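You operate a simulated robot arm through the tools that you are given. There is no shell and no other tool. Be economical: measure what you need, move in short steps, check, and stop when the job is done.

Carry out the task below with a simulated two-armed robot. There is one attempt and no reset: what you move stays moved.

JOB
Put one of the booth fuses from the middle of the counter on the right end of the print cart. Turn the heat dial to 75 C. Push the scarf drawer shut. Open the middle drawer of the mending bench. Any order will do.

The check looks at the end state, three seconds after you hand in, the way a careful person would. Anything else that was tipped, shoved, dropped, spilled or broken makes it a failure.

ROBOT AND FRAMES
Two 7-joint arms with two-finger parallel grippers on one trunk, on a base that drives. Base frame: it is fixed to the floor where the robot stands at the start and does not move with it; the origin is under the middle of the robot, x ahead of it, y to its left, z up; the surface under the hand at the start is at about z = 0.78. Lengths are in m, angles in rad, forces in N, time in s.
The left shoulder is at the start at [0.095, 0.182, 0.966], the right one opposite. With the tool pointing down near the work surface each hand reaches from about 0.32 to 0.78 m from the robot's upright axis, wherever it stands, measured 20 degrees to its own side. Places, roughly: booth fuse [0.5, 0, 0.75]; heat dial [0.5, -5.2, 0.9]; middle drawer of the mending bench [0.5, -4.4, 0.7]; right end of the print cart [-2.3, -3.4, 0.8]; scarf drawer [-2.3, -5, 0.7]. Payload 3.91 kg a hand.
The tool frame of a hand sits at the grasp point between the pads (the TCP): z along the fingers, y along the line on which they close. The tips reach 0.03 m beyond it. Largest opening 0.11 m; finger width 0.02, thickness 0.01; the body of the gripper, 0.048 by 0.112 m, starts 0.055 m behind the TCP.
Orientation is told as [roll, pitch, yaw] about the base's x, y, z axes, in that order, counted from this pose: with the fingers straight down and closing along the base's y, the tool's x points along the base's -x, its y along +y and its z along -z.

CONTROLS
- The arms move only by the tool apply_moves. It takes "left_rows", "right_rows" or both (then of equal length, played together; a hand with none holds still); each is a list of rows, each a list of 6 numbers: the shift along the tool's x, y, z in units of 40 mm (1.0 is 40 mm), then the turn, a rotation vector about the tool's x, y, z in units of 8 degrees (1.0 is 8 degrees). In form: [[x, y, z, rx, ry, rz], ...]. A call has 1 to 12 rows; each row shifts and turns the commanded pose from where the row before left it, along the tool's axes as they then stand. "left_grip" and "right_grip" are, for a hand that has rows, the opening, from 0 (shut) to 1 (fully open), set as the call begins (left out, the last holds). A call with a number of a shift or a turn outside -1 to 1 is refused whole. A row lasts 0.2 s, in which the tool goes at most 0.05 m and 0.15 rad; a call with a longer step from one row to the next is refused whole, and so is a gripper value outside its range. A pose out of reach is approached as far as the arm can. The call stops where the force on the tool passes 40 N (or 10 N more than at its start, if that is more) or the arm is blocked; 0.2 s more then pass. The fingers move at their own pace (about 0.072 m/s each) and stop on an object; they squeeze with about 28 N. The grip force told is the motor's: it shows also when the fingers shut on nothing. Time passes only in rows, and 0.2 s behind the last, so rows that do not move let the fingers close. The reply holds the time, the measured pose of the TCP, the force on the tool along the base axes, the opening and the grip force, in the units named above and with some noise, with the torque about the TCP (base axes, N m) and any sound that the robot's microphone picked up.
- Cameras (640 x 400 px; columns grow to the right, rows downward): "scene" is now at [0.2712, 0.0026, 1.1464]; the picture's right is [-0.10, -0.99, 0.00], its down [-0.49, 0.05, -0.87] and it looks along [0.86, -0.09, -0.50] (base axes); focal length 214 px, centre (320, 200). "left" rides on the left gripper at [0.072, -0.017, -0.103] in its tool frame; the picture's right is [0.23, 0.97, 0.00], its down [-0.76, 0.18, -0.62] and it looks along [-0.61, 0.14, 0.78] (tool axes); focal length 222 px, centre (320, 200). "right" rides on the right gripper at [0.072, 0.017, -0.103] in its tool frame; the picture's right is [-0.23, 0.97, 0.00], its down [-0.76, -0.18, -0.62] and it looks along [-0.61, -0.14, 0.78] (tool axes); focal length 222 px, centre (320, 200). There is no depth. A picture from a camera that has moved, and an enlarged one, comes with that camera's place and axes in the base frame and with its lens. The place of the scene camera against the robot may be out by one fixed shift of up to 0.025 m in any direction.
- camera(camera): a new picture of that camera. The clock stands still meanwhile.
- move_column(by): slides the trunk up (or, below 0, down) by that many m; the arms and the scene camera ride with it, the base frame stays. It gives what a move gives, with no picture.
- steer(legs): drives the robot by 1 to 6 legs, each [ahead, left, turn to the left] in m, m and rad, along the robot's own axes; the way and the turn of a leg run together, so that a leg with both is an arc; at most 1.5 m and 3.142 rad a leg. The arms and the cameras ride along, it lands a little off, and it stops where it bumps. It gives what a move gives.
- pan_tilt(pan, tilt): turns the head with the scene camera to pan (to the left, within 1.396 rad either way) and tilt (down, from -0.506 to 1.204), counted from straight ahead of the robot. It gives what a move gives.
- inspect(camera, box): a new picture of the part [left, top, right, bottom] of that camera's present view, enlarged. The clock stands still meanwhile.
- sign_off(): hands the job in; it is judged then, once.

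Work in short steps. Places have to be worked out from the pictures, the camera data and where the tool is seen: move nearer, look again, correct. Check each grasp and each placing, and mend what went wrong. You have 165 turns and 122 pictures in all, those below and enlarged ones among them. Open the grippers and draw the arms clear of the work before you hand the job in, unless the task says otherwise; then end with one line.

The tools are called by a JSON object that holds its "fn" and its "kwargs". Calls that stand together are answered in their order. apply_moves: Moves the arms, as the interface text tells. Its arguments: {"type":"object","properties":{"left_rows":{"type":"array"},"left_grip":{"type":"number"},"right_rows":{"type":"array"},"right_grip":{"type":"number"}},"required":[]} The other tools are called the same way: move_column (by) slides the trunk up or down; steer (legs) drives the base; pan_tilt (pan, tilt) turns the head that bears the scene camera; camera (camera) takes a picture; inspect (camera, box) takes an enlarged picture of a part of a camera's view; sign_off () hands the job in.

At the start:

```text
clock: 0.0
left_tcp_pos: [0.3602, 0.0924, 1.0417]
left_tool_rot: [0.013, -0.001, 0.021]
left_ft_force: [67.7, -10.0, -110.8]
left_moment: [3.13, -3.42, 2.23]
left_width: 0.1102
left_grip_force: 0.1
right_tcp_pos: [0.388, -0.1886, 1.0519]
right_tool_rot: [-0.001, 0.0, -0.001]
right_ft_force: [0.1, -0.3, 0.1]
right_moment: [0.02, 0.0, 0.02]
right_width: 0.1098
right_grip_force: 0.0
trunk travel left (down, up): [-0.225, 0.289]
robot x, y, heading: [-0.0021, -0.0009, 0.0]
head pan, tilt: [-0.199, 0.775]
```

scene: 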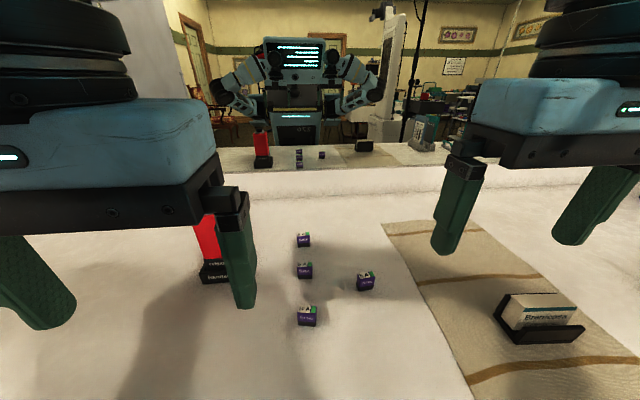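
right: 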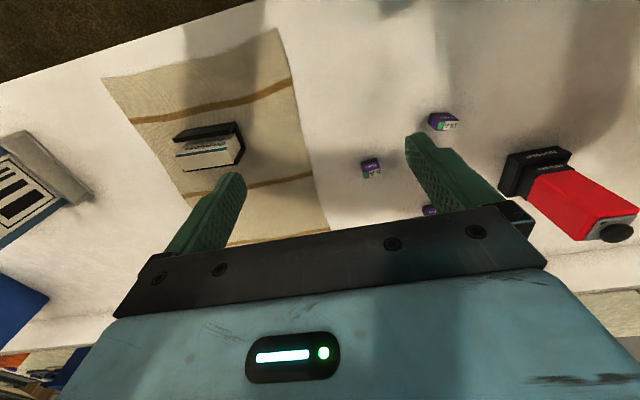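
left: 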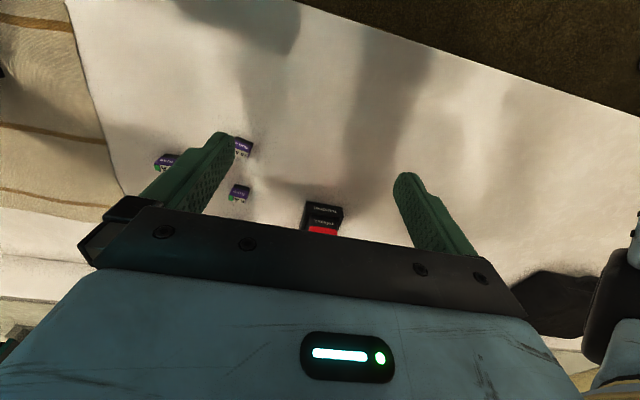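

I'll start by looking closer at the fuses on the counter to choose one and find where it is.

{"fn": "inspect", "kwargs": {"camera": "scene", "box": [220, 200, 460, 350]}}

{"fn": "inspect", "kwargs": {"camera": "right", "box": [320, 90, 520, 215]}}

```text
2.67 times, centred on (340, 275) of scene
camera zoom: at [0.2712, 0.0026, 1.1464], right [-0.1, -0.99, 0.0], down [-0.49, 0.05, -0.87], along [0.86, -0.09, -0.5], focal length 572 px, centre (267, 0)
```

zoom: 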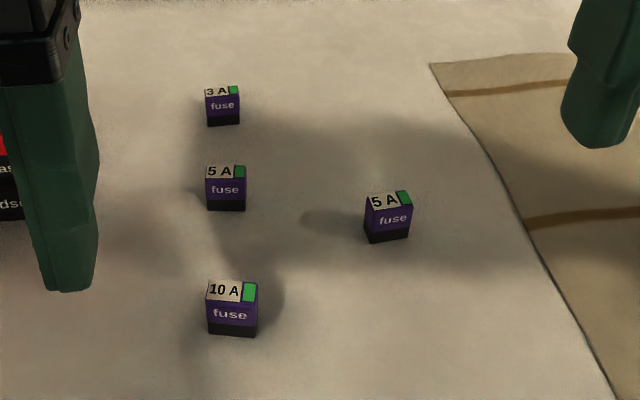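

```text
3.20 times, centred on (420, 152) of right
camera zoom: at [0.3167, -0.1723, 1.1538], right [0.23, 0.97, 0.0], down [0.76, -0.18, 0.62], along [0.61, -0.14, -0.78], focal length 711 px, centre (0, 352)
```

zoom: 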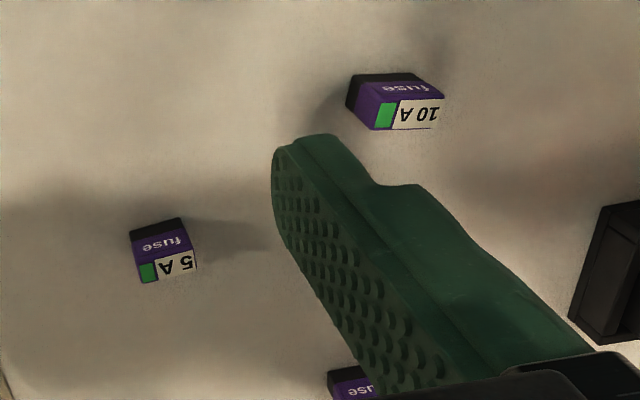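

The fuses carry ratings (3 A, 5 A, 5 A, 10 A), so I need to know which kind is the booth's. I'll check the counter's labels and the room for signs.

{"fn": "inspect", "kwargs": {"camera": "scene", "box": [160, 0, 480, 200]}}

{"fn": "inspect", "kwargs": {"camera": "scene", "box": [480, 270, 620, 358]}}

{"fn": "inspect", "kwargs": {"camera": "scene", "box": [400, 0, 640, 150]}}

{"fn": "pan_tilt", "kwargs": {"pan": -1.2, "tilt": 0.3}}

```text
2.00 times, centred on (320, 100) of scene
camera zoom: at [0.2712, 0.0026, 1.1464], right [-0.1, -0.99, 0.0], down [-0.49, 0.05, -0.87], along [0.86, -0.09, -0.5], focal length 429 px, centre (320, 400)
```

zoom: 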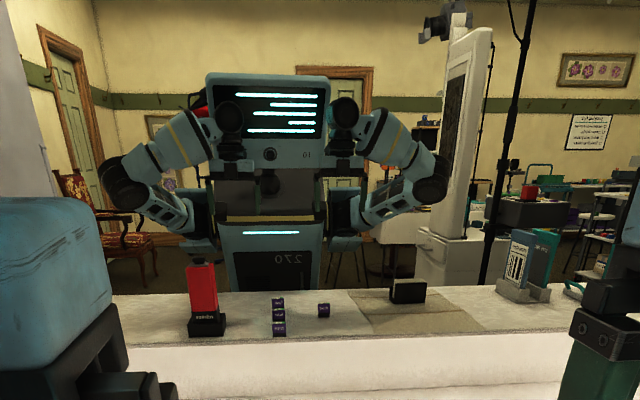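

```text
4.55 times, centred on (550, 314) of scene
camera zoom: at [0.2712, 0.0026, 1.1464], right [-0.1, -0.99, 0.0], down [-0.49, 0.05, -0.87], along [0.86, -0.09, -0.5], focal length 975 px, centre (-726, -318)
```

zoom: 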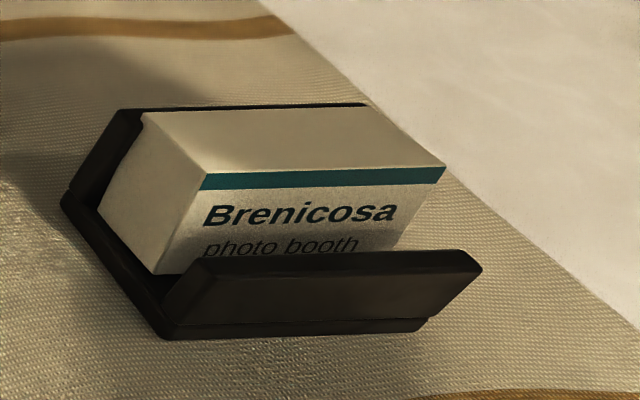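

```text
2.67 times, centred on (520, 75) of scene
camera zoom: at [0.2712, 0.0026, 1.1464], right [-0.1, -0.99, 0.0], down [-0.49, 0.05, -0.87], along [0.86, -0.09, -0.5], focal length 572 px, centre (-213, 533)
```

zoom: 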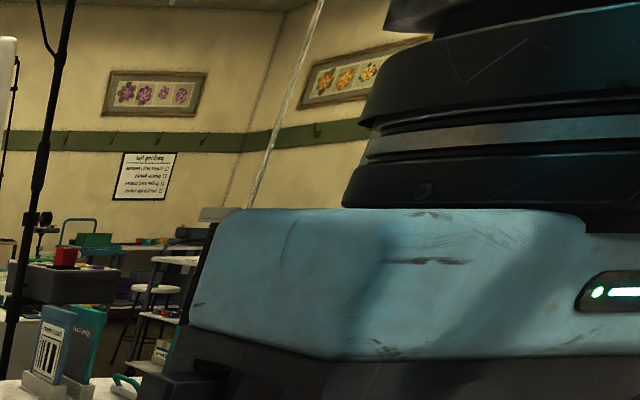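

```text
clock: 1.3
left_tcp_pos: [0.3644, 0.0931, 1.0443]
left_tool_rot: [0.007, 0.001, 0.042]
left_ft_force: [86.0, -17.7, 15.3]
left_moment: [1.75, 11.13, 3.38]
left_width: 0.11
left_grip_force: 0.2
right_tcp_pos: [0.3895, -0.1897, 1.0508]
right_tool_rot: [0.001, -0.001, 0.002]
right_ft_force: [-0.9, 0.5, -0.2]
right_moment: [0.0, 0.0, 0.0]
right_width: 0.11
right_grip_force: 0.3
trunk travel left (down, up): [-0.225, 0.289]
robot x, y, heading: [-0.0025, -0.0007, -0.005]
head pan, tilt: [-1.201, 0.3]
```

There's a mirror ahead and the holder reads "Brenicosa photo booth". The left hand reports a big force, so I'll note that and look to the right and to the left.

{"fn": "camera", "kwargs": {"camera": "scene"}}

{"fn": "pan_tilt", "kwargs": {"pan": 1.0, "tilt": 0.5}}

{"fn": "camera", "kwargs": {"camera": "scene"}}

{"fn": "camera", "kwargs": {"camera": "left"}}

```text
113 pictures are left
camera scene: at [0.2726, -0.0052, 1.162], right [-0.18, -0.98, 0.0], down [-0.34, 0.06, -0.94], along [0.92, -0.17, -0.34], focal length 214 px, centre (320, 200)
```

scene: 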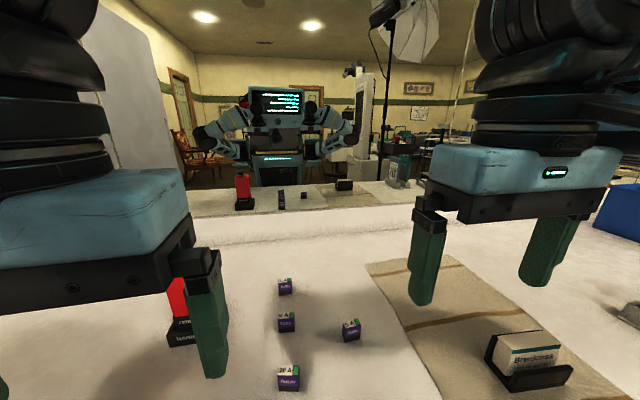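

```text
clock: 3.3
left_tcp_pos: [0.3603, 0.0925, 1.0423]
left_tool_rot: [0.014, -0.002, 0.021]
left_ft_force: [0.6, 1.0, 0.5]
left_moment: [0.01, -0.04, 0.02]
left_width: 0.11
left_grip_force: 0.2
right_tcp_pos: [0.389, -0.1882, 1.0516]
right_tool_rot: [0.001, -0.001, 0.0]
right_ft_force: [0.2, -0.1, 0.3]
right_moment: [0.03, 0.0, 0.02]
right_width: 0.1098
right_grip_force: 0.1
trunk travel left (down, up): [-0.225, 0.289]
robot x, y, heading: [0.0019, -0.0005, 0.003]
head pan, tilt: [1.0, 0.499]
```

```text
112 pictures are left
camera scene: at [0.2303, 0.0881, 1.1481], right [0.84, -0.54, 0.0], down [-0.26, -0.4, -0.88], along [0.47, 0.74, -0.48], focal length 214 px, centre (320, 200)
```

scene: 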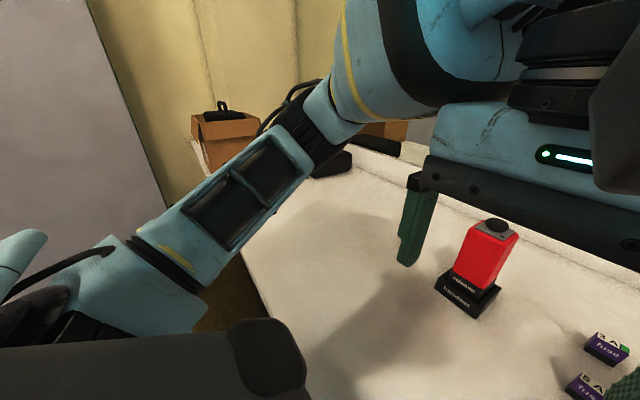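

```text
111 pictures are left
camera left: at [0.2876, 0.0714, 1.1467], right [-0.25, 0.97, 0.01], down [0.76, 0.18, 0.63], along [0.6, 0.17, -0.78], focal length 222 px, centre (320, 200)
```

left: 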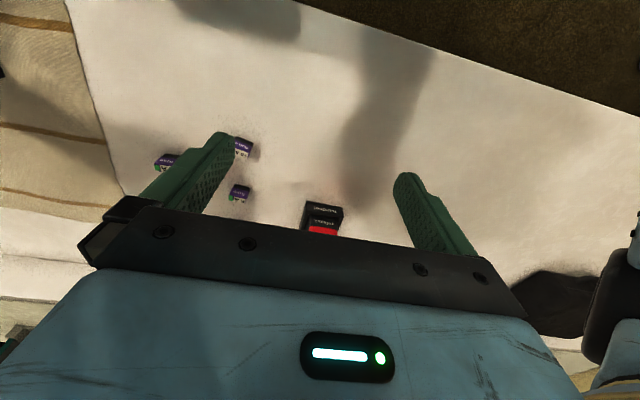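

The left reading has cleared: the head was pressing against the left hand. I'll move the left hand outward a bit so the head can pan freely, then look right.

{"fn": "apply_moves", "kwargs": {"left_rows": [[0, 1, 0, 0, 0, 0], [0, 1, 0, 0, 0, 0], [0, 0.5, 0, 0, 0, 0]]}}

{"fn": "pan_tilt", "kwargs": {"pan": -1.2, "tilt": 0.3}}

{"fn": "camera", "kwargs": {"camera": "scene"}}

```text
clock: 4.1
left_tcp_pos: [0.3593, 0.1935, 1.0448]
left_tool_rot: [0.015, -0.001, 0.021]
left_ft_force: [0.8, 0.9, -0.4]
left_moment: [0.01, -0.02, 0.01]
left_width: 0.1099
left_grip_force: 0.0
right_tcp_pos: [0.3881, -0.1885, 1.0505]
right_tool_rot: [0.001, 0.001, 0.001]
right_ft_force: [-0.2, -0.1, 0.0]
right_moment: [0.01, -0.01, -0.03]
right_width: 0.1098
right_grip_force: 0.1
trunk travel left (down, up): [-0.225, 0.289]
robot x, y, heading: [-0.0013, -0.0014, -0.001]
head pan, tilt: [1.0, 0.499]
```

```text
clock: 6.2
left_tcp_pos: [0.3591, 0.1934, 1.0445]
left_tool_rot: [0.014, -0.002, 0.021]
left_ft_force: [0.4, 0.1, 0.8]
left_moment: [-0.02, -0.02, 0.01]
left_width: 0.1101
left_grip_force: 0.1
right_tcp_pos: [0.3878, -0.1888, 1.0503]
right_tool_rot: [0.0, -0.001, 0.0]
right_ft_force: [-0.7, 0.6, -0.1]
right_moment: [0.02, -0.01, -0.02]
right_width: 0.1102
right_grip_force: 0.1
trunk travel left (down, up): [-0.225, 0.289]
robot x, y, heading: [0.0021, -0.0022, 0.005]
head pan, tilt: [-1.201, 0.3]
```

```text
110 pictures are left
camera scene: at [0.2149, -0.0754, 1.1665], right [-0.93, -0.36, 0.0], down [-0.11, 0.28, -0.96], along [0.35, -0.89, -0.3], focal length 214 px, centre (320, 200)
```

scene: 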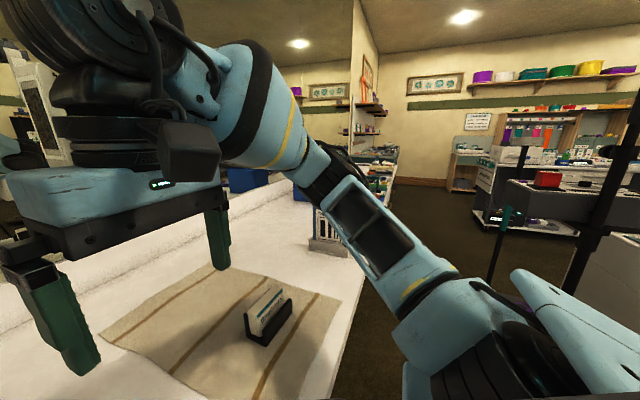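

The head pans freely now. I'll zoom into the far right end of the room for signs and the work areas.

{"fn": "inspect", "kwargs": {"camera": "scene", "box": [400, 90, 640, 240]}}

{"fn": "inspect", "kwargs": {"camera": "scene", "box": [460, 110, 500, 135]}}

{"fn": "pan_tilt", "kwargs": {"pan": -0.1, "tilt": 0.1}}

{"fn": "inspect", "kwargs": {"camera": "scene", "box": [200, 120, 440, 270]}}

```text
2.67 times, centred on (520, 165) of scene
camera zoom: at [0.2149, -0.0754, 1.1665], right [-0.93, -0.36, 0.0], down [-0.11, 0.28, -0.96], along [0.35, -0.89, -0.3], focal length 572 px, centre (-213, 293)
```

zoom: 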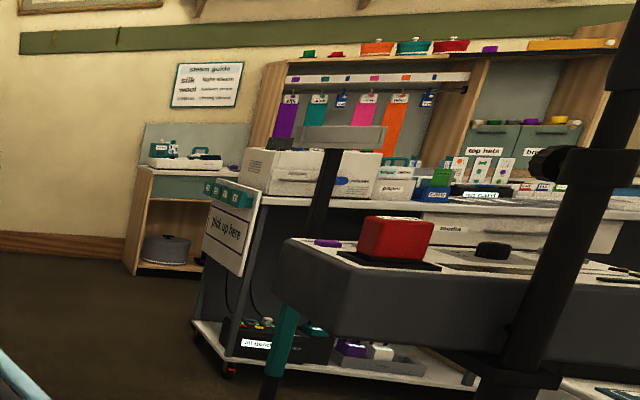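

```text
16.00 times, centred on (480, 122) of scene
camera zoom: at [0.2149, -0.0754, 1.1665], right [-0.93, -0.36, 0.0], down [-0.11, 0.28, -0.96], along [0.35, -0.89, -0.3], focal length 3432 px, centre (-2240, 1440)
```

zoom: 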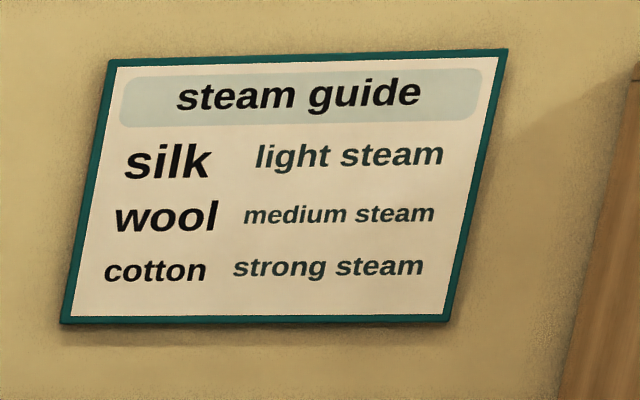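

```text
clock: 7.5
left_tcp_pos: [0.3581, 0.1937, 1.0447]
left_tool_rot: [0.014, -0.003, 0.02]
left_ft_force: [-0.3, 0.8, 0.1]
left_moment: [0.0, 0.0, 0.0]
left_width: 0.11
left_grip_force: 0.1
right_tcp_pos: [0.3889, -0.189, 1.0511]
right_tool_rot: [0.0, 0.0, 0.001]
right_ft_force: [0.8, 0.2, -0.4]
right_moment: [-0.02, 0.01, -0.01]
right_width: 0.1099
right_grip_force: 0.0
trunk travel left (down, up): [-0.225, 0.289]
robot x, y, heading: [-0.0024, -0.0017, -0.002]
head pan, tilt: [-0.099, 0.099]
```

```text
2.67 times, centred on (320, 195) of scene
camera zoom: at [0.2726, 0.0024, 1.1852], right [-0.1, -0.99, 0.0], down [-0.1, 0.01, -0.99], along [0.99, -0.1, -0.1], focal length 572 px, centre (320, 213)
```

zoom: 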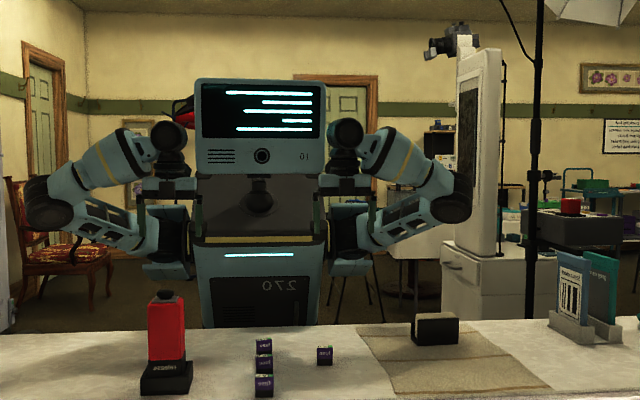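

The mirror shows the booth (panel with a camera on a plinth) behind me to the right; its rating may be printed on it. A light stand is near (-0.3, -0.85), so I'll back up slightly, turn right in place and look.

{"fn": "steer", "kwargs": {"legs": [[-0.15, 0, 0], [0, 0, -0.9]]}}

{"fn": "pan_tilt", "kwargs": {"pan": -1.1, "tilt": 0.3}}

{"fn": "camera", "kwargs": {"camera": "scene"}}

```text
clock: 11.2
left_tcp_pos: [0.225, -0.1564, 1.0445]
left_tool_rot: [0.015, 0.0, -0.867]
left_ft_force: [0.4, 0.0, -0.6]
left_moment: [0.05, -0.02, 0.01]
left_width: 0.1099
left_grip_force: 0.0
right_tcp_pos: [-0.0534, -0.421, 1.0497]
right_tool_rot: [-0.001, 0.001, -0.888]
right_ft_force: [0.4, 0.5, 0.1]
right_moment: [-0.01, -0.02, 0.01]
right_width: 0.11
right_grip_force: 0.0
trunk travel left (down, up): [-0.225, 0.289]
robot x, y, heading: [-0.1512, -0.0004, -0.889]
head pan, tilt: [-0.099, 0.099]
```

```text
clock: 12.5
left_tcp_pos: [0.2261, -0.1568, 1.0445]
left_tool_rot: [0.014, -0.002, -0.866]
left_ft_force: [0.3, 0.2, 0.5]
left_moment: [0.02, -0.01, 0.03]
left_width: 0.11
left_grip_force: 0.1
right_tcp_pos: [-0.0523, -0.4205, 1.0495]
right_tool_rot: [0.001, 0.001, -0.888]
right_ft_force: [-0.2, -1.1, -0.2]
right_moment: [-0.03, 0.02, -0.01]
right_width: 0.1101
right_grip_force: 0.0
trunk travel left (down, up): [-0.225, 0.289]
robot x, y, heading: [-0.1466, -0.0018, -0.89]
head pan, tilt: [-1.1, 0.3]
```

```text
106 pictures are left
camera scene: at [-0.0695, -0.2036, 1.1665], right [-0.91, 0.4, 0.0], down [0.12, 0.27, -0.96], along [-0.39, -0.87, -0.3], focal length 214 px, centre (320, 200)
```

scene: 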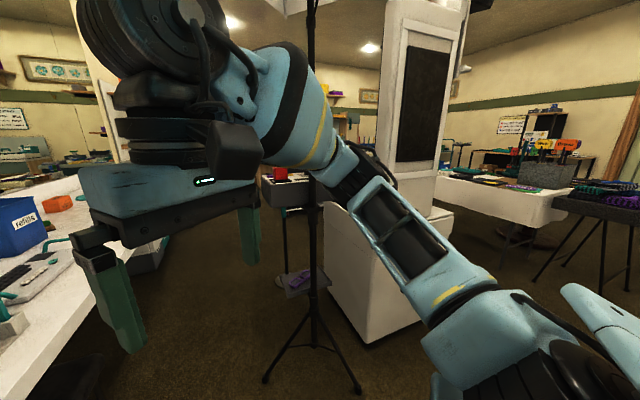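

The booth stands about a metre away. I'll zoom on it and on the surroundings for text.

{"fn": "inspect", "kwargs": {"camera": "scene", "box": [310, 0, 470, 200]}}

{"fn": "inspect", "kwargs": {"camera": "scene", "box": [440, 90, 640, 215]}}

{"fn": "inspect", "kwargs": {"camera": "scene", "box": [0, 90, 80, 140]}}

```text
2.00 times, centred on (390, 100) of scene
camera zoom: at [-0.0695, -0.2036, 1.1665], right [-0.91, 0.4, 0.0], down [0.12, 0.27, -0.96], along [-0.39, -0.87, -0.3], focal length 429 px, centre (180, 400)
```

zoom: 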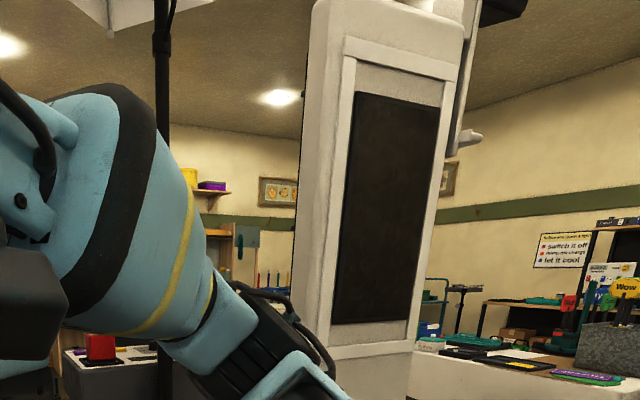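

```text
3.20 times, centred on (540, 152) of scene
camera zoom: at [-0.0695, -0.2036, 1.1665], right [-0.91, 0.4, 0.0], down [0.12, 0.27, -0.96], along [-0.39, -0.87, -0.3], focal length 686 px, centre (-384, 352)
```

zoom: 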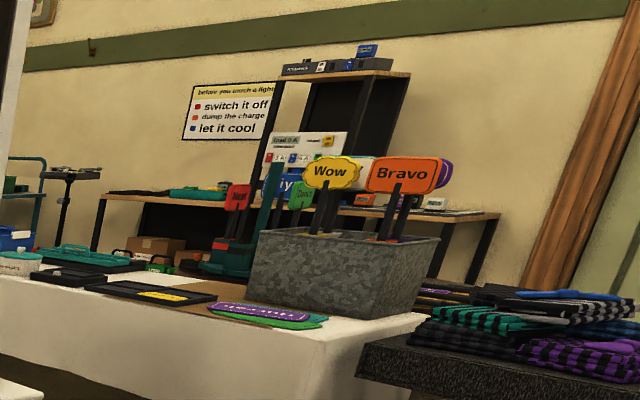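

```text
8.00 times, centred on (40, 115) of scene
camera zoom: at [-0.0695, -0.2036, 1.1665], right [-0.91, 0.4, 0.0], down [0.12, 0.27, -0.96], along [-0.39, -0.87, -0.3], focal length 1716 px, centre (2560, 880)
```

zoom: 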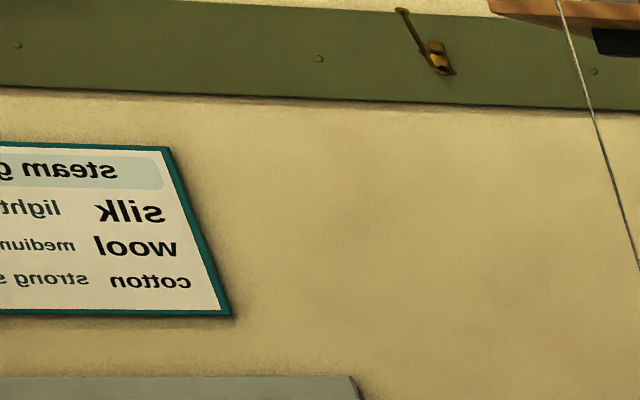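

A small board on the far bench mentions amps; I'll zoom on that.

{"fn": "inspect", "kwargs": {"camera": "scene", "box": [516, 125, 556, 150]}}

```text
16.00 times, centred on (536, 138) of scene
camera zoom: at [-0.0695, -0.2036, 1.1665], right [-0.91, 0.4, 0.0], down [0.12, 0.27, -0.96], along [-0.39, -0.87, -0.3], focal length 3432 px, centre (-3136, 1200)
```

zoom: 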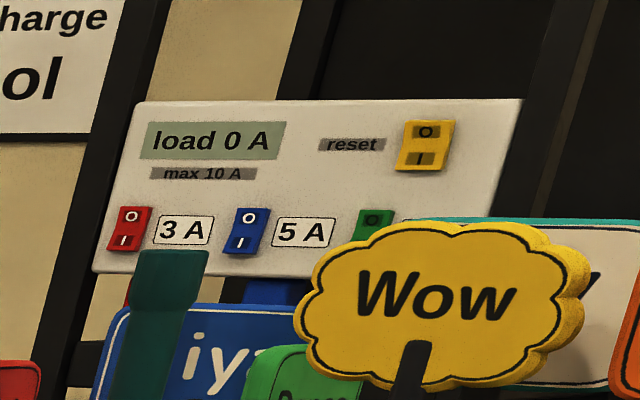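

That is a power panel, not the booth. I'll turn further round to see the floor behind me and the booth's other faces.

{"fn": "steer", "kwargs": {"legs": [[0, 0, -2.1]]}}

{"fn": "pan_tilt", "kwargs": {"pan": 0.2, "tilt": 0.35}}

{"fn": "camera", "kwargs": {"camera": "scene"}}

```text
clock: 17.9
left_tcp_pos: [-0.4775, -0.2435, 1.0447]
left_tool_rot: [0.014, -0.002, -2.976]
left_ft_force: [-0.7, 0.4, -0.4]
left_moment: [0.0, 0.01, 0.01]
left_width: 0.1101
left_grip_force: 0.1
right_tcp_pos: [-0.563, 0.1303, 1.0501]
right_tool_rot: [-0.001, 0.0, -2.996]
right_ft_force: [-1.2, -0.1, 0.5]
right_moment: [-0.01, -0.02, -0.01]
right_width: 0.1098
right_grip_force: 0.1
trunk travel left (down, up): [-0.225, 0.289]
robot x, y, heading: [-0.1519, 0.0011, -3.0]
head pan, tilt: [-1.1, 0.3]
```

```text
clock: 19.4
left_tcp_pos: [-0.4768, -0.2434, 1.0449]
left_tool_rot: [0.014, -0.001, -2.975]
left_ft_force: [-0.4, 0.3, 0.0]
left_moment: [-0.03, 0.0, -0.01]
left_width: 0.1101
left_grip_force: 0.0
right_tcp_pos: [-0.5624, 0.1308, 1.0517]
right_tool_rot: [0.0, 0.0, -2.996]
right_ft_force: [0.0, -0.1, 0.2]
right_moment: [0.0, -0.03, 0.0]
right_width: 0.11
right_grip_force: 0.1
trunk travel left (down, up): [-0.225, 0.289]
robot x, y, heading: [-0.1483, 0.0016, -2.993]
head pan, tilt: [0.201, 0.351]
```

```text
101 pictures are left
camera scene: at [-0.3904, -0.044, 1.1618], right [-0.34, 0.94, 0.0], down [0.32, 0.12, -0.94], along [-0.88, -0.32, -0.34], focal length 214 px, centre (320, 200)
```

scene: 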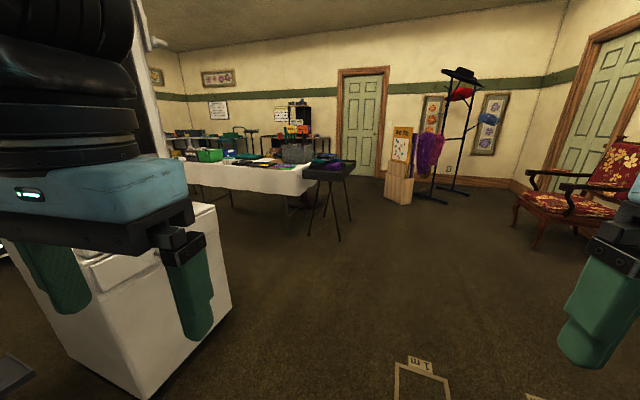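

The floor ahead is clear. I'll drive past the booth and look back at its front.

{"fn": "steer", "kwargs": {"legs": [[1.3, -0.1, 0], [0, 0, 1.2]]}}

{"fn": "pan_tilt", "kwargs": {"pan": 1.0, "tilt": 0.2}}

{"fn": "camera", "kwargs": {"camera": "scene"}}

```text
clock: 28.9
left_tcp_pos: [-1.3371, -0.4844, 1.0441]
left_tool_rot: [0.015, -0.002, -1.774]
left_ft_force: [-0.3, -0.6, 0.6]
left_moment: [0.0, -0.03, 0.0]
left_width: 0.1099
left_grip_force: 0.0
right_tcp_pos: [-1.7173, -0.4292, 1.0498]
right_tool_rot: [0.001, 0.001, -1.796]
right_ft_force: [-0.5, -0.6, 0.0]
right_moment: [0.0, 0.02, -0.02]
right_width: 0.1102
right_grip_force: 0.1
trunk travel left (down, up): [-0.225, 0.289]
robot x, y, heading: [-1.4454, -0.093, -1.797]
head pan, tilt: [0.201, 0.351]
```

```text
clock: 30.0
left_tcp_pos: [-1.3369, -0.4853, 1.0449]
left_tool_rot: [0.014, -0.002, -1.774]
left_ft_force: [0.6, 0.6, -0.7]
left_moment: [-0.01, -0.01, -0.01]
left_width: 0.11
left_grip_force: 0.1
right_tcp_pos: [-1.717, -0.429, 1.0508]
right_tool_rot: [-0.001, 0.001, -1.796]
right_ft_force: [-0.5, 0.2, 0.4]
right_moment: [-0.01, -0.01, -0.02]
right_width: 0.1099
right_grip_force: 0.0
trunk travel left (down, up): [-0.225, 0.289]
robot x, y, heading: [-1.4444, -0.0947, -1.794]
head pan, tilt: [1.0, 0.201]
```

```text
100 pictures are left
camera scene: at [-1.4043, -0.3106, 1.1758], right [-0.71, -0.7, 0.0], down [-0.14, 0.14, -0.98], along [0.69, -0.7, -0.2], focal length 214 px, centre (320, 200)
```

scene: 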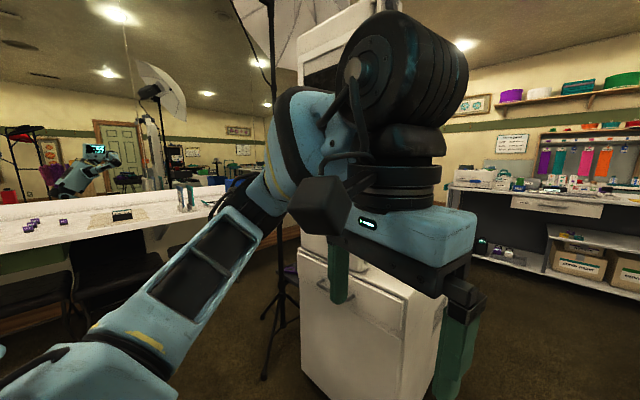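

The arm blocks the view; I'll turn to face the booth so it shows between the hands.

{"fn": "steer", "kwargs": {"legs": [[0, 0, 0.95]]}}

{"fn": "pan_tilt", "kwargs": {"pan": -0.05, "tilt": 0.1}}

{"fn": "camera", "kwargs": {"camera": "scene"}}

```text
clock: 32.9
left_tcp_pos: [-1.0633, -0.2291, 1.0443]
left_tool_rot: [0.014, -0.002, -0.818]
left_ft_force: [0.6, -0.7, -0.6]
left_moment: [-0.02, 0.02, -0.04]
left_width: 0.11
left_grip_force: 0.0
right_tcp_pos: [-1.3273, -0.5084, 1.0508]
right_tool_rot: [0.001, -0.001, -0.84]
right_ft_force: [0.2, 0.0, -0.1]
right_moment: [-0.03, -0.01, 0.0]
right_width: 0.1099
right_grip_force: 0.1
trunk travel left (down, up): [-0.225, 0.289]
robot x, y, heading: [-1.4493, -0.0927, -0.836]
head pan, tilt: [1.0, 0.201]
```

```text
clock: 34.2
left_tcp_pos: [-1.063, -0.2304, 1.0444]
left_tool_rot: [0.014, -0.001, -0.817]
left_ft_force: [0.9, -0.9, -0.2]
left_moment: [0.0, 0.0, 0.0]
left_width: 0.11
left_grip_force: 0.0
right_tcp_pos: [-1.3271, -0.5079, 1.0503]
right_tool_rot: [0.0, -0.001, -0.84]
right_ft_force: [0.0, 0.5, 0.5]
right_moment: [-0.05, 0.0, 0.02]
right_width: 0.11
right_grip_force: 0.1
trunk travel left (down, up): [-0.225, 0.289]
robot x, y, heading: [-1.4445, -0.0979, -0.835]
head pan, tilt: [-0.051, 0.099]
```

```text
99 pictures are left
camera scene: at [-1.2624, -0.2768, 1.1852], right [-0.78, -0.63, 0.0], down [-0.06, 0.08, -0.99], along [0.63, -0.77, -0.1], focal length 214 px, centre (320, 200)
```

scene: 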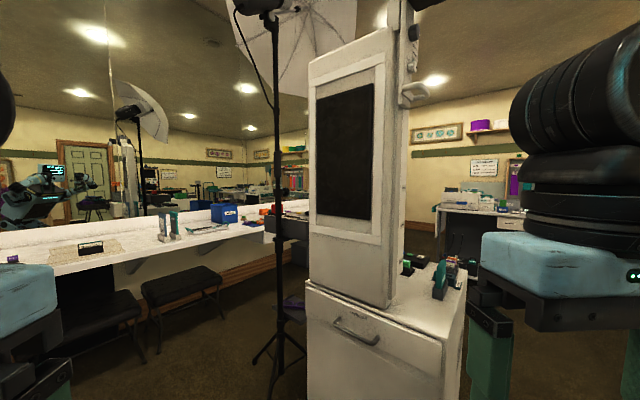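

The booth has a ledge with things on its south side. I'll zoom there, then go round to see it.

{"fn": "inspect", "kwargs": {"camera": "scene", "box": [380, 230, 490, 310]}}

{"fn": "pan_tilt", "kwargs": {"pan": -0.7, "tilt": 0.3}}

{"fn": "camera", "kwargs": {"camera": "scene"}}

```text
5.00 times, centred on (435, 270) of scene
camera zoom: at [-1.2624, -0.2768, 1.1852], right [-0.78, -0.63, 0.0], down [-0.06, 0.08, -0.99], along [0.63, -0.77, -0.1], focal length 1072 px, centre (-255, -150)
```

zoom: 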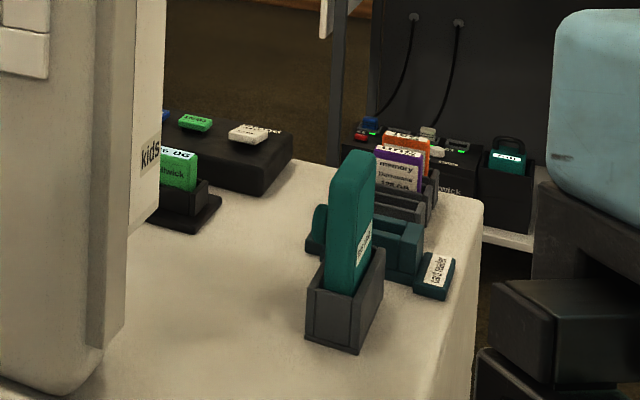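

```text
clock: 35.2
left_tcp_pos: [-1.0623, -0.23, 1.046]
left_tool_rot: [0.015, -0.002, -0.817]
left_ft_force: [0.2, 0.2, 0.0]
left_moment: [0.0, -0.02, 0.0]
left_width: 0.1102
left_grip_force: 0.0
right_tcp_pos: [-1.327, -0.5083, 1.0505]
right_tool_rot: [0.001, 0.001, -0.839]
right_ft_force: [1.1, 0.3, 0.3]
right_moment: [0.0, 0.0, -0.02]
right_width: 0.1099
right_grip_force: 0.0
trunk travel left (down, up): [-0.225, 0.289]
robot x, y, heading: [-1.4438, -0.0919, -0.841]
head pan, tilt: [-0.7, 0.3]
```

```text
97 pictures are left
camera scene: at [-1.3174, -0.2987, 1.1665], right [-1.0, -0.03, 0.0], down [-0.01, 0.3, -0.96], along [0.03, -0.95, -0.3], focal length 214 px, centre (320, 200)
```

scene: 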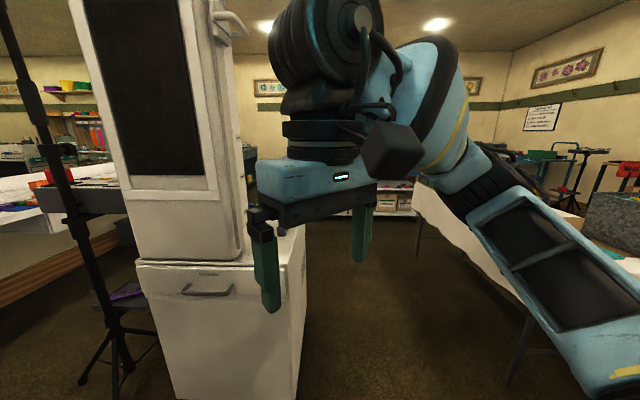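

There's an aisle south between the booth and the table. I'll turn to face south, shift right to its middle, and look again.

{"fn": "steer", "kwargs": {"legs": [[0, 0, -0.73], [0, -0.22, 0]]}}

{"fn": "pan_tilt", "kwargs": {"pan": 0.0, "tilt": 0.4}}

{"fn": "camera", "kwargs": {"camera": "scene"}}

```text
clock: 39.7
left_tcp_pos: [-1.4728, -0.4503, 1.0446]
left_tool_rot: [0.015, -0.003, -1.562]
left_ft_force: [0.0, 0.4, 0.4]
left_moment: [0.01, -0.04, 0.0]
left_width: 0.1101
left_grip_force: 0.1
right_tcp_pos: [-1.8573, -0.4758, 1.0513]
right_tool_rot: [0.001, 0.0, -1.584]
right_ft_force: [-0.3, 0.1, 0.2]
right_moment: [0.01, 0.0, -0.05]
right_width: 0.11
right_grip_force: 0.1
trunk travel left (down, up): [-0.225, 0.289]
robot x, y, heading: [-1.6642, -0.0916, -1.584]
head pan, tilt: [-0.7, 0.3]
```

```text
clock: 40.8
left_tcp_pos: [-1.4741, -0.4499, 1.0447]
left_tool_rot: [0.014, -0.003, -1.559]
left_ft_force: [0.3, 0.3, 0.7]
left_moment: [0.03, 0.01, 0.0]
left_width: 0.1097
left_grip_force: 0.1
right_tcp_pos: [-1.856, -0.4748, 1.05]
right_tool_rot: [0.001, 0.0, -1.583]
right_ft_force: [0.5, 0.6, 0.8]
right_moment: [0.01, 0.0, 0.02]
right_width: 0.1102
right_grip_force: 0.1
trunk travel left (down, up): [-0.225, 0.289]
robot x, y, heading: [-1.663, -0.0913, -1.585]
head pan, tilt: [0.0, 0.4]
```

```text
96 pictures are left
camera scene: at [-1.6525, -0.3378, 1.1573], right [-1.0, 0.01, 0.0], down [0.01, 0.39, -0.92], along [-0.01, -0.92, -0.39], focal length 214 px, centre (320, 200)
```

scene: 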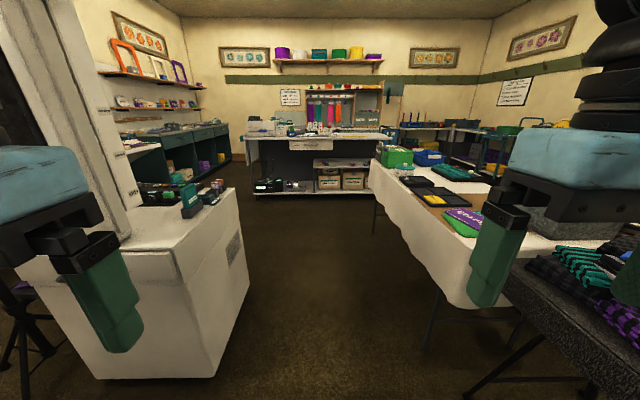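

The booth's south face has a plate. I'll zoom on it from here, and on the items on the ledge and far furniture.

{"fn": "inspect", "kwargs": {"camera": "scene", "box": [130, 160, 258, 280]}}

{"fn": "inspect", "kwargs": {"camera": "scene", "box": [230, 70, 450, 210]}}

{"fn": "inspect", "kwargs": {"camera": "scene", "box": [370, 70, 560, 210]}}

```text
3.33 times, centred on (194, 220) of scene
camera zoom: at [-1.6525, -0.3378, 1.1573], right [-1.0, 0.01, 0.0], down [0.01, 0.39, -0.92], along [-0.01, -0.92, -0.39], focal length 715 px, centre (740, 133)
```

zoom: 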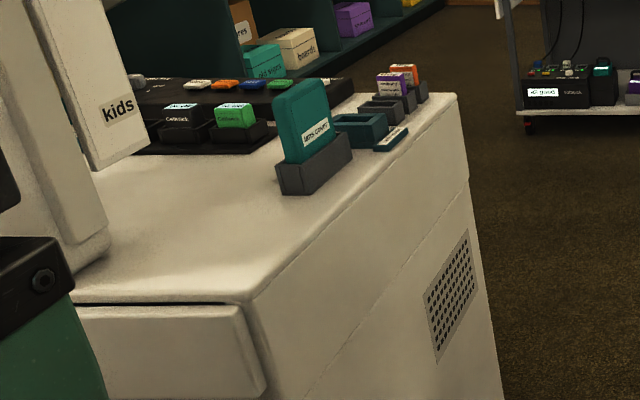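

```text
2.86 times, centred on (340, 140) of scene
camera zoom: at [-1.6525, -0.3378, 1.1573], right [-1.0, 0.01, 0.0], down [0.01, 0.39, -0.92], along [-0.01, -0.92, -0.39], focal length 613 px, centre (263, 371)
```

zoom: 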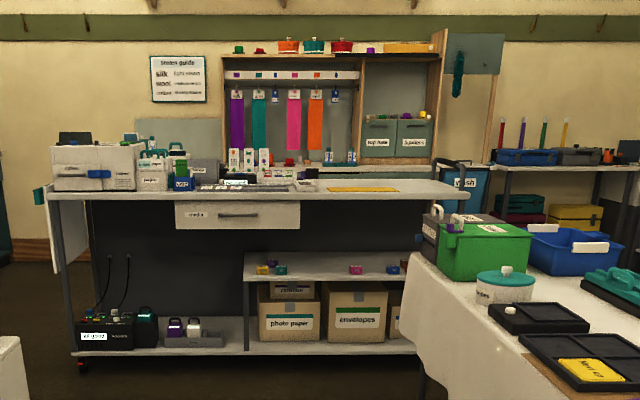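

```text
2.86 times, centred on (465, 140) of scene
camera zoom: at [-1.6525, -0.3378, 1.1573], right [-1.0, 0.01, 0.0], down [0.01, 0.39, -0.92], along [-0.01, -0.92, -0.39], focal length 613 px, centre (-94, 371)
```

zoom: 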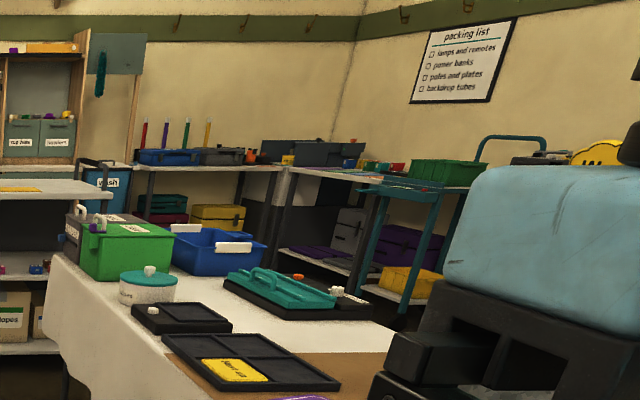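

The print cart is the central one (drawer "media"); its right end (-2.3, -3.4) has a yellow patch. To see the booth's front I'll raise the trunk and drive a bit south, then look left.

{"fn": "move_column", "kwargs": {"by": 0.15}}

{"fn": "steer", "kwargs": {"legs": [[1.2, 0, 0]]}}

{"fn": "pan_tilt", "kwargs": {"pan": 1.39, "tilt": 0.2}}

{"fn": "camera", "kwargs": {"camera": "scene"}}

```text
clock: 42.5
left_tcp_pos: [-1.4734, -0.4518, 1.1941]
left_tool_rot: [0.013, -0.001, -1.561]
left_ft_force: [0.6, 0.6, 0.6]
left_moment: [-0.03, 0.01, -0.01]
left_width: 0.1102
left_grip_force: 0.1
right_tcp_pos: [-1.8552, -0.4762, 1.2008]
right_tool_rot: [-0.001, 0.001, -1.583]
right_ft_force: [0.5, 0.5, 0.2]
right_moment: [0.03, 0.03, 0.0]
right_width: 0.1096
right_grip_force: 0.1
trunk travel left (down, up): [-0.375, 0.139]
robot x, y, heading: [-1.6593, -0.0893, -1.582]
head pan, tilt: [0.0, 0.4]
```

```text
clock: 48.7
left_tcp_pos: [-1.5169, -1.6718, 1.1943]
left_tool_rot: [0.014, -0.001, -1.59]
left_ft_force: [0.1, -1.2, 0.1]
left_moment: [0.04, -0.01, 0.0]
left_width: 0.11
left_grip_force: 0.1
right_tcp_pos: [-1.9009, -1.687, 1.2002]
right_tool_rot: [0.001, 0.0, -1.612]
right_ft_force: [0.1, 0.6, 0.7]
right_moment: [0.02, -0.04, 0.02]
right_width: 0.1103
right_grip_force: 0.1
trunk travel left (down, up): [-0.375, 0.139]
robot x, y, heading: [-1.6926, -1.3007, -1.613]
head pan, tilt: [0.0, 0.4]
```

```text
clock: 50.2
left_tcp_pos: [-1.5165, -1.6709, 1.1938]
left_tool_rot: [0.014, -0.003, -1.589]
left_ft_force: [-1.4, -0.8, 0.0]
left_moment: [0.0, 0.06, -0.02]
left_width: 0.1102
left_grip_force: 0.0
right_tcp_pos: [-1.9005, -1.6866, 1.2007]
right_tool_rot: [-0.002, 0.0, -1.61]
right_ft_force: [0.1, -0.2, 0.2]
right_moment: [0.0, 0.0, 0.0]
right_width: 0.1099
right_grip_force: 0.0
trunk travel left (down, up): [-0.375, 0.139]
robot x, y, heading: [-1.6961, -1.3099, -1.613]
head pan, tilt: [1.389, 0.201]
```

```text
92 pictures are left
camera scene: at [-1.5961, -1.4387, 1.3297], right [-0.22, -0.98, 0.0], down [-0.19, 0.04, -0.98], along [0.96, -0.22, -0.2], focal length 214 px, centre (320, 200)
```

scene: 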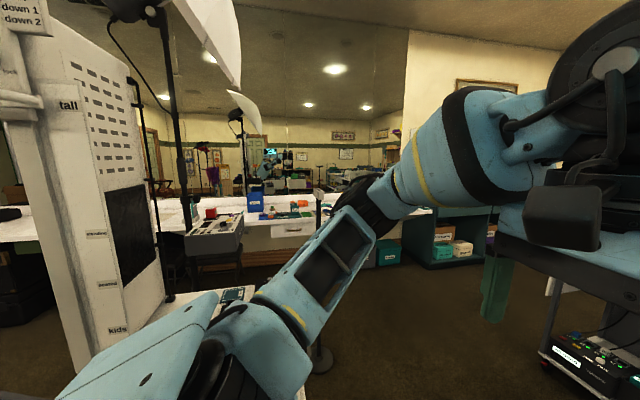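

I need a more frontal view: forward 0.5 m further, then turn left to face the booth front.

{"fn": "steer", "kwargs": {"legs": [[0.5, 0.1, 0], [0, 0, 2.2]]}}

{"fn": "pan_tilt", "kwargs": {"pan": 0.0, "tilt": 0.2}}

{"fn": "camera", "kwargs": {"camera": "scene"}}

```text
clock: 58.5
left_tcp_pos: [-1.4372, -1.4489, 1.1949]
left_tool_rot: [0.012, -0.002, 0.639]
left_ft_force: [0.6, 0.2, 0.1]
left_moment: [0.0, 0.02, -0.01]
left_width: 0.11
left_grip_force: 0.0
right_tcp_pos: [-1.1907, -1.7443, 1.2005]
right_tool_rot: [0.002, 0.0, 0.616]
right_ft_force: [0.3, 0.9, -0.5]
right_moment: [0.04, 0.03, 0.0]
right_width: 0.1099
right_grip_force: 0.1
trunk travel left (down, up): [-0.375, 0.139]
robot x, y, heading: [-1.6169, -1.8136, 0.612]
head pan, tilt: [1.389, 0.201]
```

```text
clock: 60.0
left_tcp_pos: [-1.4371, -1.4507, 1.1942]
left_tool_rot: [0.014, -0.002, 0.638]
left_ft_force: [-0.1, -0.7, 0.0]
left_moment: [0.07, 0.02, 0.02]
left_width: 0.11
left_grip_force: 0.0
right_tcp_pos: [-1.1911, -1.7443, 1.2017]
right_tool_rot: [0.0, 0.0, 0.615]
right_ft_force: [0.1, 0.5, 0.0]
right_moment: [0.03, -0.01, -0.02]
right_width: 0.1099
right_grip_force: 0.1
trunk travel left (down, up): [-0.375, 0.139]
robot x, y, heading: [-1.6142, -1.8126, 0.616]
head pan, tilt: [0.0, 0.201]
```

```text
91 pictures are left
camera scene: at [-1.4263, -1.6773, 1.3297], right [0.58, -0.82, 0.0], down [-0.16, -0.12, -0.98], along [0.8, 0.57, -0.2], focal length 214 px, centre (320, 200)
```

scene: 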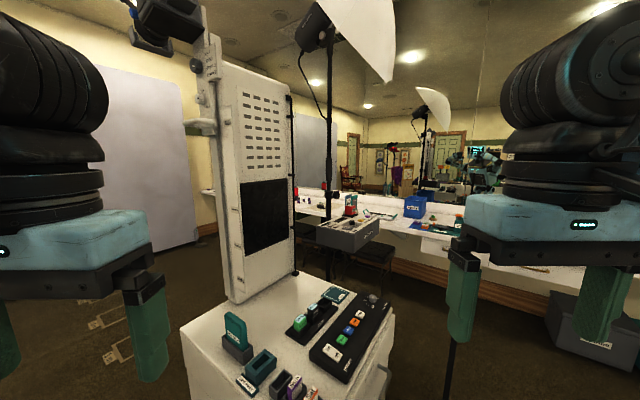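

I'll zoom into the booth panel, its control ledge and the items on top for a fuse rating.

{"fn": "inspect", "kwargs": {"camera": "scene", "box": [190, 20, 320, 200]}}

{"fn": "inspect", "kwargs": {"camera": "scene", "box": [210, 280, 400, 400]}}

{"fn": "inspect", "kwargs": {"camera": "scene", "box": [300, 180, 470, 280]}}

```text
2.22 times, centred on (255, 110) of scene
camera zoom: at [-1.4263, -1.6773, 1.3297], right [0.58, -0.82, 0.0], down [-0.16, -0.12, -0.98], along [0.8, 0.57, -0.2], focal length 477 px, centre (464, 400)
```

zoom: 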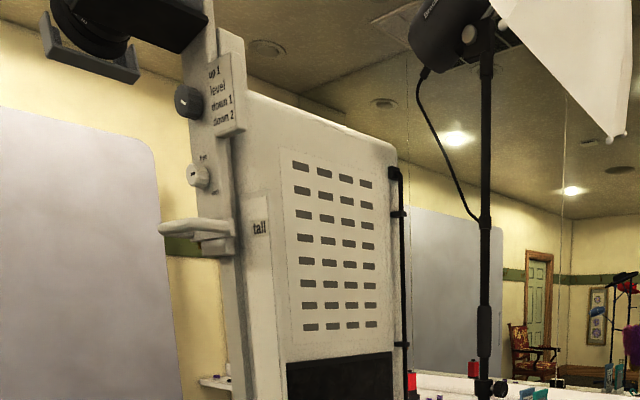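

```text
3.33 times, centred on (305, 340) of scene
camera zoom: at [-1.4263, -1.6773, 1.3297], right [0.58, -0.82, 0.0], down [-0.16, -0.12, -0.98], along [0.8, 0.57, -0.2], focal length 715 px, centre (370, -267)
```

zoom: 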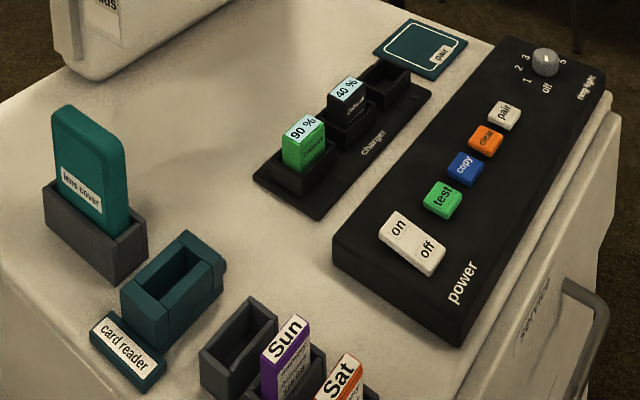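

```text
3.76 times, centred on (385, 230) of scene
camera zoom: at [-1.4263, -1.6773, 1.3297], right [0.58, -0.82, 0.0], down [-0.16, -0.12, -0.98], along [0.8, 0.57, -0.2], focal length 807 px, centre (75, 87)
```

zoom: 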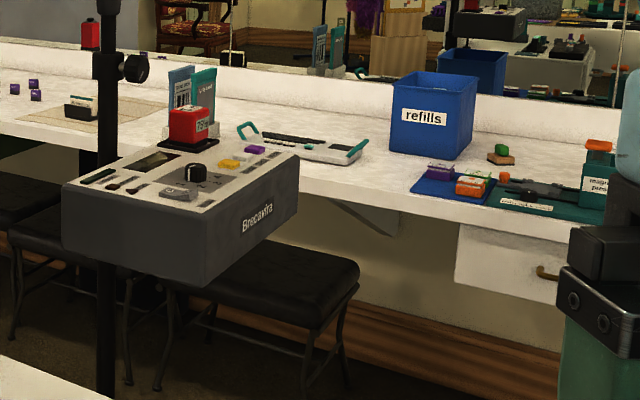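

The east side has a "service" door; the rating is probably there. I'll check the floor to the east before driving.

{"fn": "pan_tilt", "kwargs": {"pan": -0.6, "tilt": 0.55}}

{"fn": "camera", "kwargs": {"camera": "scene"}}

```text
clock: 61.0
left_tcp_pos: [-1.436, -1.4495, 1.1943]
left_tool_rot: [0.014, 0.0, 0.639]
left_ft_force: [0.5, 0.3, 0.6]
left_moment: [0.01, -0.02, 0.04]
left_width: 0.1099
left_grip_force: 0.0
right_tcp_pos: [-1.1913, -1.7443, 1.1994]
right_tool_rot: [0.0, 0.001, 0.616]
right_ft_force: [0.3, 0.4, 0.3]
right_moment: [0.01, 0.0, 0.03]
right_width: 0.1101
right_grip_force: 0.1
trunk travel left (down, up): [-0.375, 0.139]
robot x, y, heading: [-1.6176, -1.8148, 0.617]
head pan, tilt: [-0.6, 0.55]
```

```text
87 pictures are left
camera scene: at [-1.4125, -1.7297, 1.2975], right [0.02, -1.0, 0.0], down [-0.52, -0.01, -0.85], along [0.85, 0.01, -0.52], focal length 214 px, centre (320, 200)
```

scene: 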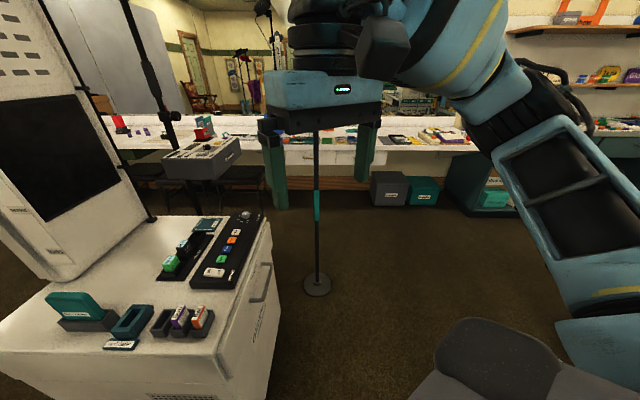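

The plinth's east face has a labelled handle; zooming on it from here before moving.

{"fn": "inspect", "kwargs": {"camera": "scene", "box": [220, 230, 300, 390]}}

{"fn": "inspect", "kwargs": {"camera": "scene", "box": [130, 370, 210, 400]}}

```text
2.50 times, centred on (260, 310) of scene
camera zoom: at [-1.4125, -1.7297, 1.2975], right [0.02, -1.0, 0.0], down [-0.52, -0.01, -0.85], along [0.85, 0.01, -0.52], focal length 536 px, centre (470, -75)
```

zoom: 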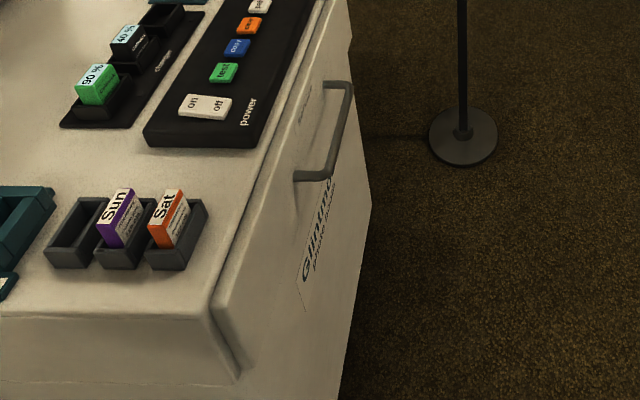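

```text
8.00 times, centred on (170, 385) of scene
camera zoom: at [-1.4125, -1.7297, 1.2975], right [0.02, -1.0, 0.0], down [-0.52, -0.01, -0.85], along [0.85, 0.01, -0.52], focal length 1716 px, centre (1520, -1280)
```

zoom: 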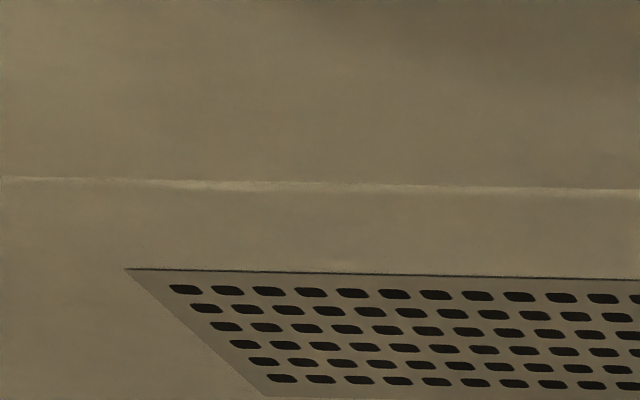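

The east label starts "Glintmo…"; its second line is unreadable at this angle. I'll return north the known way and read it from the counter side (where I need to be for the fuse).

{"fn": "steer", "kwargs": {"legs": [[0, 0, 0.955], [0.85, 0.07, 0], [0.87, 0, 0], [0, 0, -1.65], [1.4, 0, 0]]}}

{"fn": "pan_tilt", "kwargs": {"pan": 0, "tilt": 0.5}}

{"fn": "camera", "kwargs": {"camera": "scene"}}

```text
clock: 82.8
left_tcp_pos: [0.097, -0.0735, 1.1946]
left_tool_rot: [0.014, -0.001, -0.083]
left_ft_force: [0.2, 0.6, 0.0]
left_moment: [-0.03, 0.02, -0.04]
left_width: 0.1099
left_grip_force: 0.1
right_tcp_pos: [0.0864, -0.4569, 1.2003]
right_tool_rot: [0.0, 0.0, -0.104]
right_ft_force: [0.4, -0.5, -0.1]
right_moment: [0.01, 0.03, -0.02]
right_width: 0.1101
right_grip_force: 0.0
trunk travel left (down, up): [-0.375, 0.139]
robot x, y, heading: [-0.2812, -0.2318, -0.105]
head pan, tilt: [-0.6, 0.55]
```

```text
clock: 83.8
left_tcp_pos: [0.0965, -0.0734, 1.1936]
left_tool_rot: [0.015, -0.002, -0.082]
left_ft_force: [0.4, -0.5, 0.2]
left_moment: [-0.02, -0.01, 0.01]
left_width: 0.1097
left_grip_force: 0.0
right_tcp_pos: [0.0864, -0.4564, 1.2004]
right_tool_rot: [0.001, 0.001, -0.105]
right_ft_force: [0.0, 0.1, 0.0]
right_moment: [-0.03, -0.01, 0.0]
right_width: 0.1101
right_grip_force: 0.1
trunk travel left (down, up): [-0.375, 0.139]
robot x, y, heading: [-0.2821, -0.2256, -0.107]
head pan, tilt: [0.0, 0.499]
```

```text
84 pictures are left
camera scene: at [-0.0531, -0.2389, 1.302], right [-0.1, -0.99, 0.0], down [-0.48, 0.05, -0.88], along [0.87, -0.09, -0.48], focal length 214 px, centre (320, 200)
```

scene: 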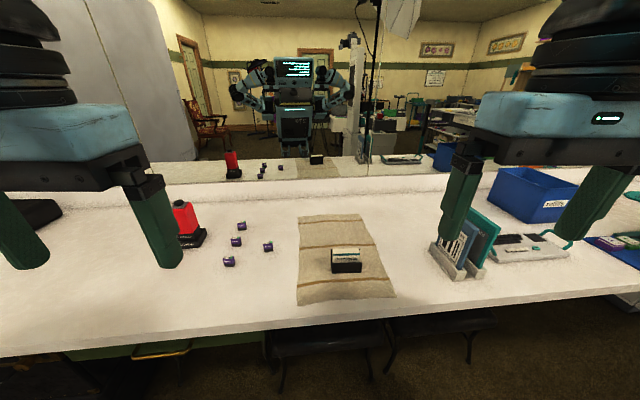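

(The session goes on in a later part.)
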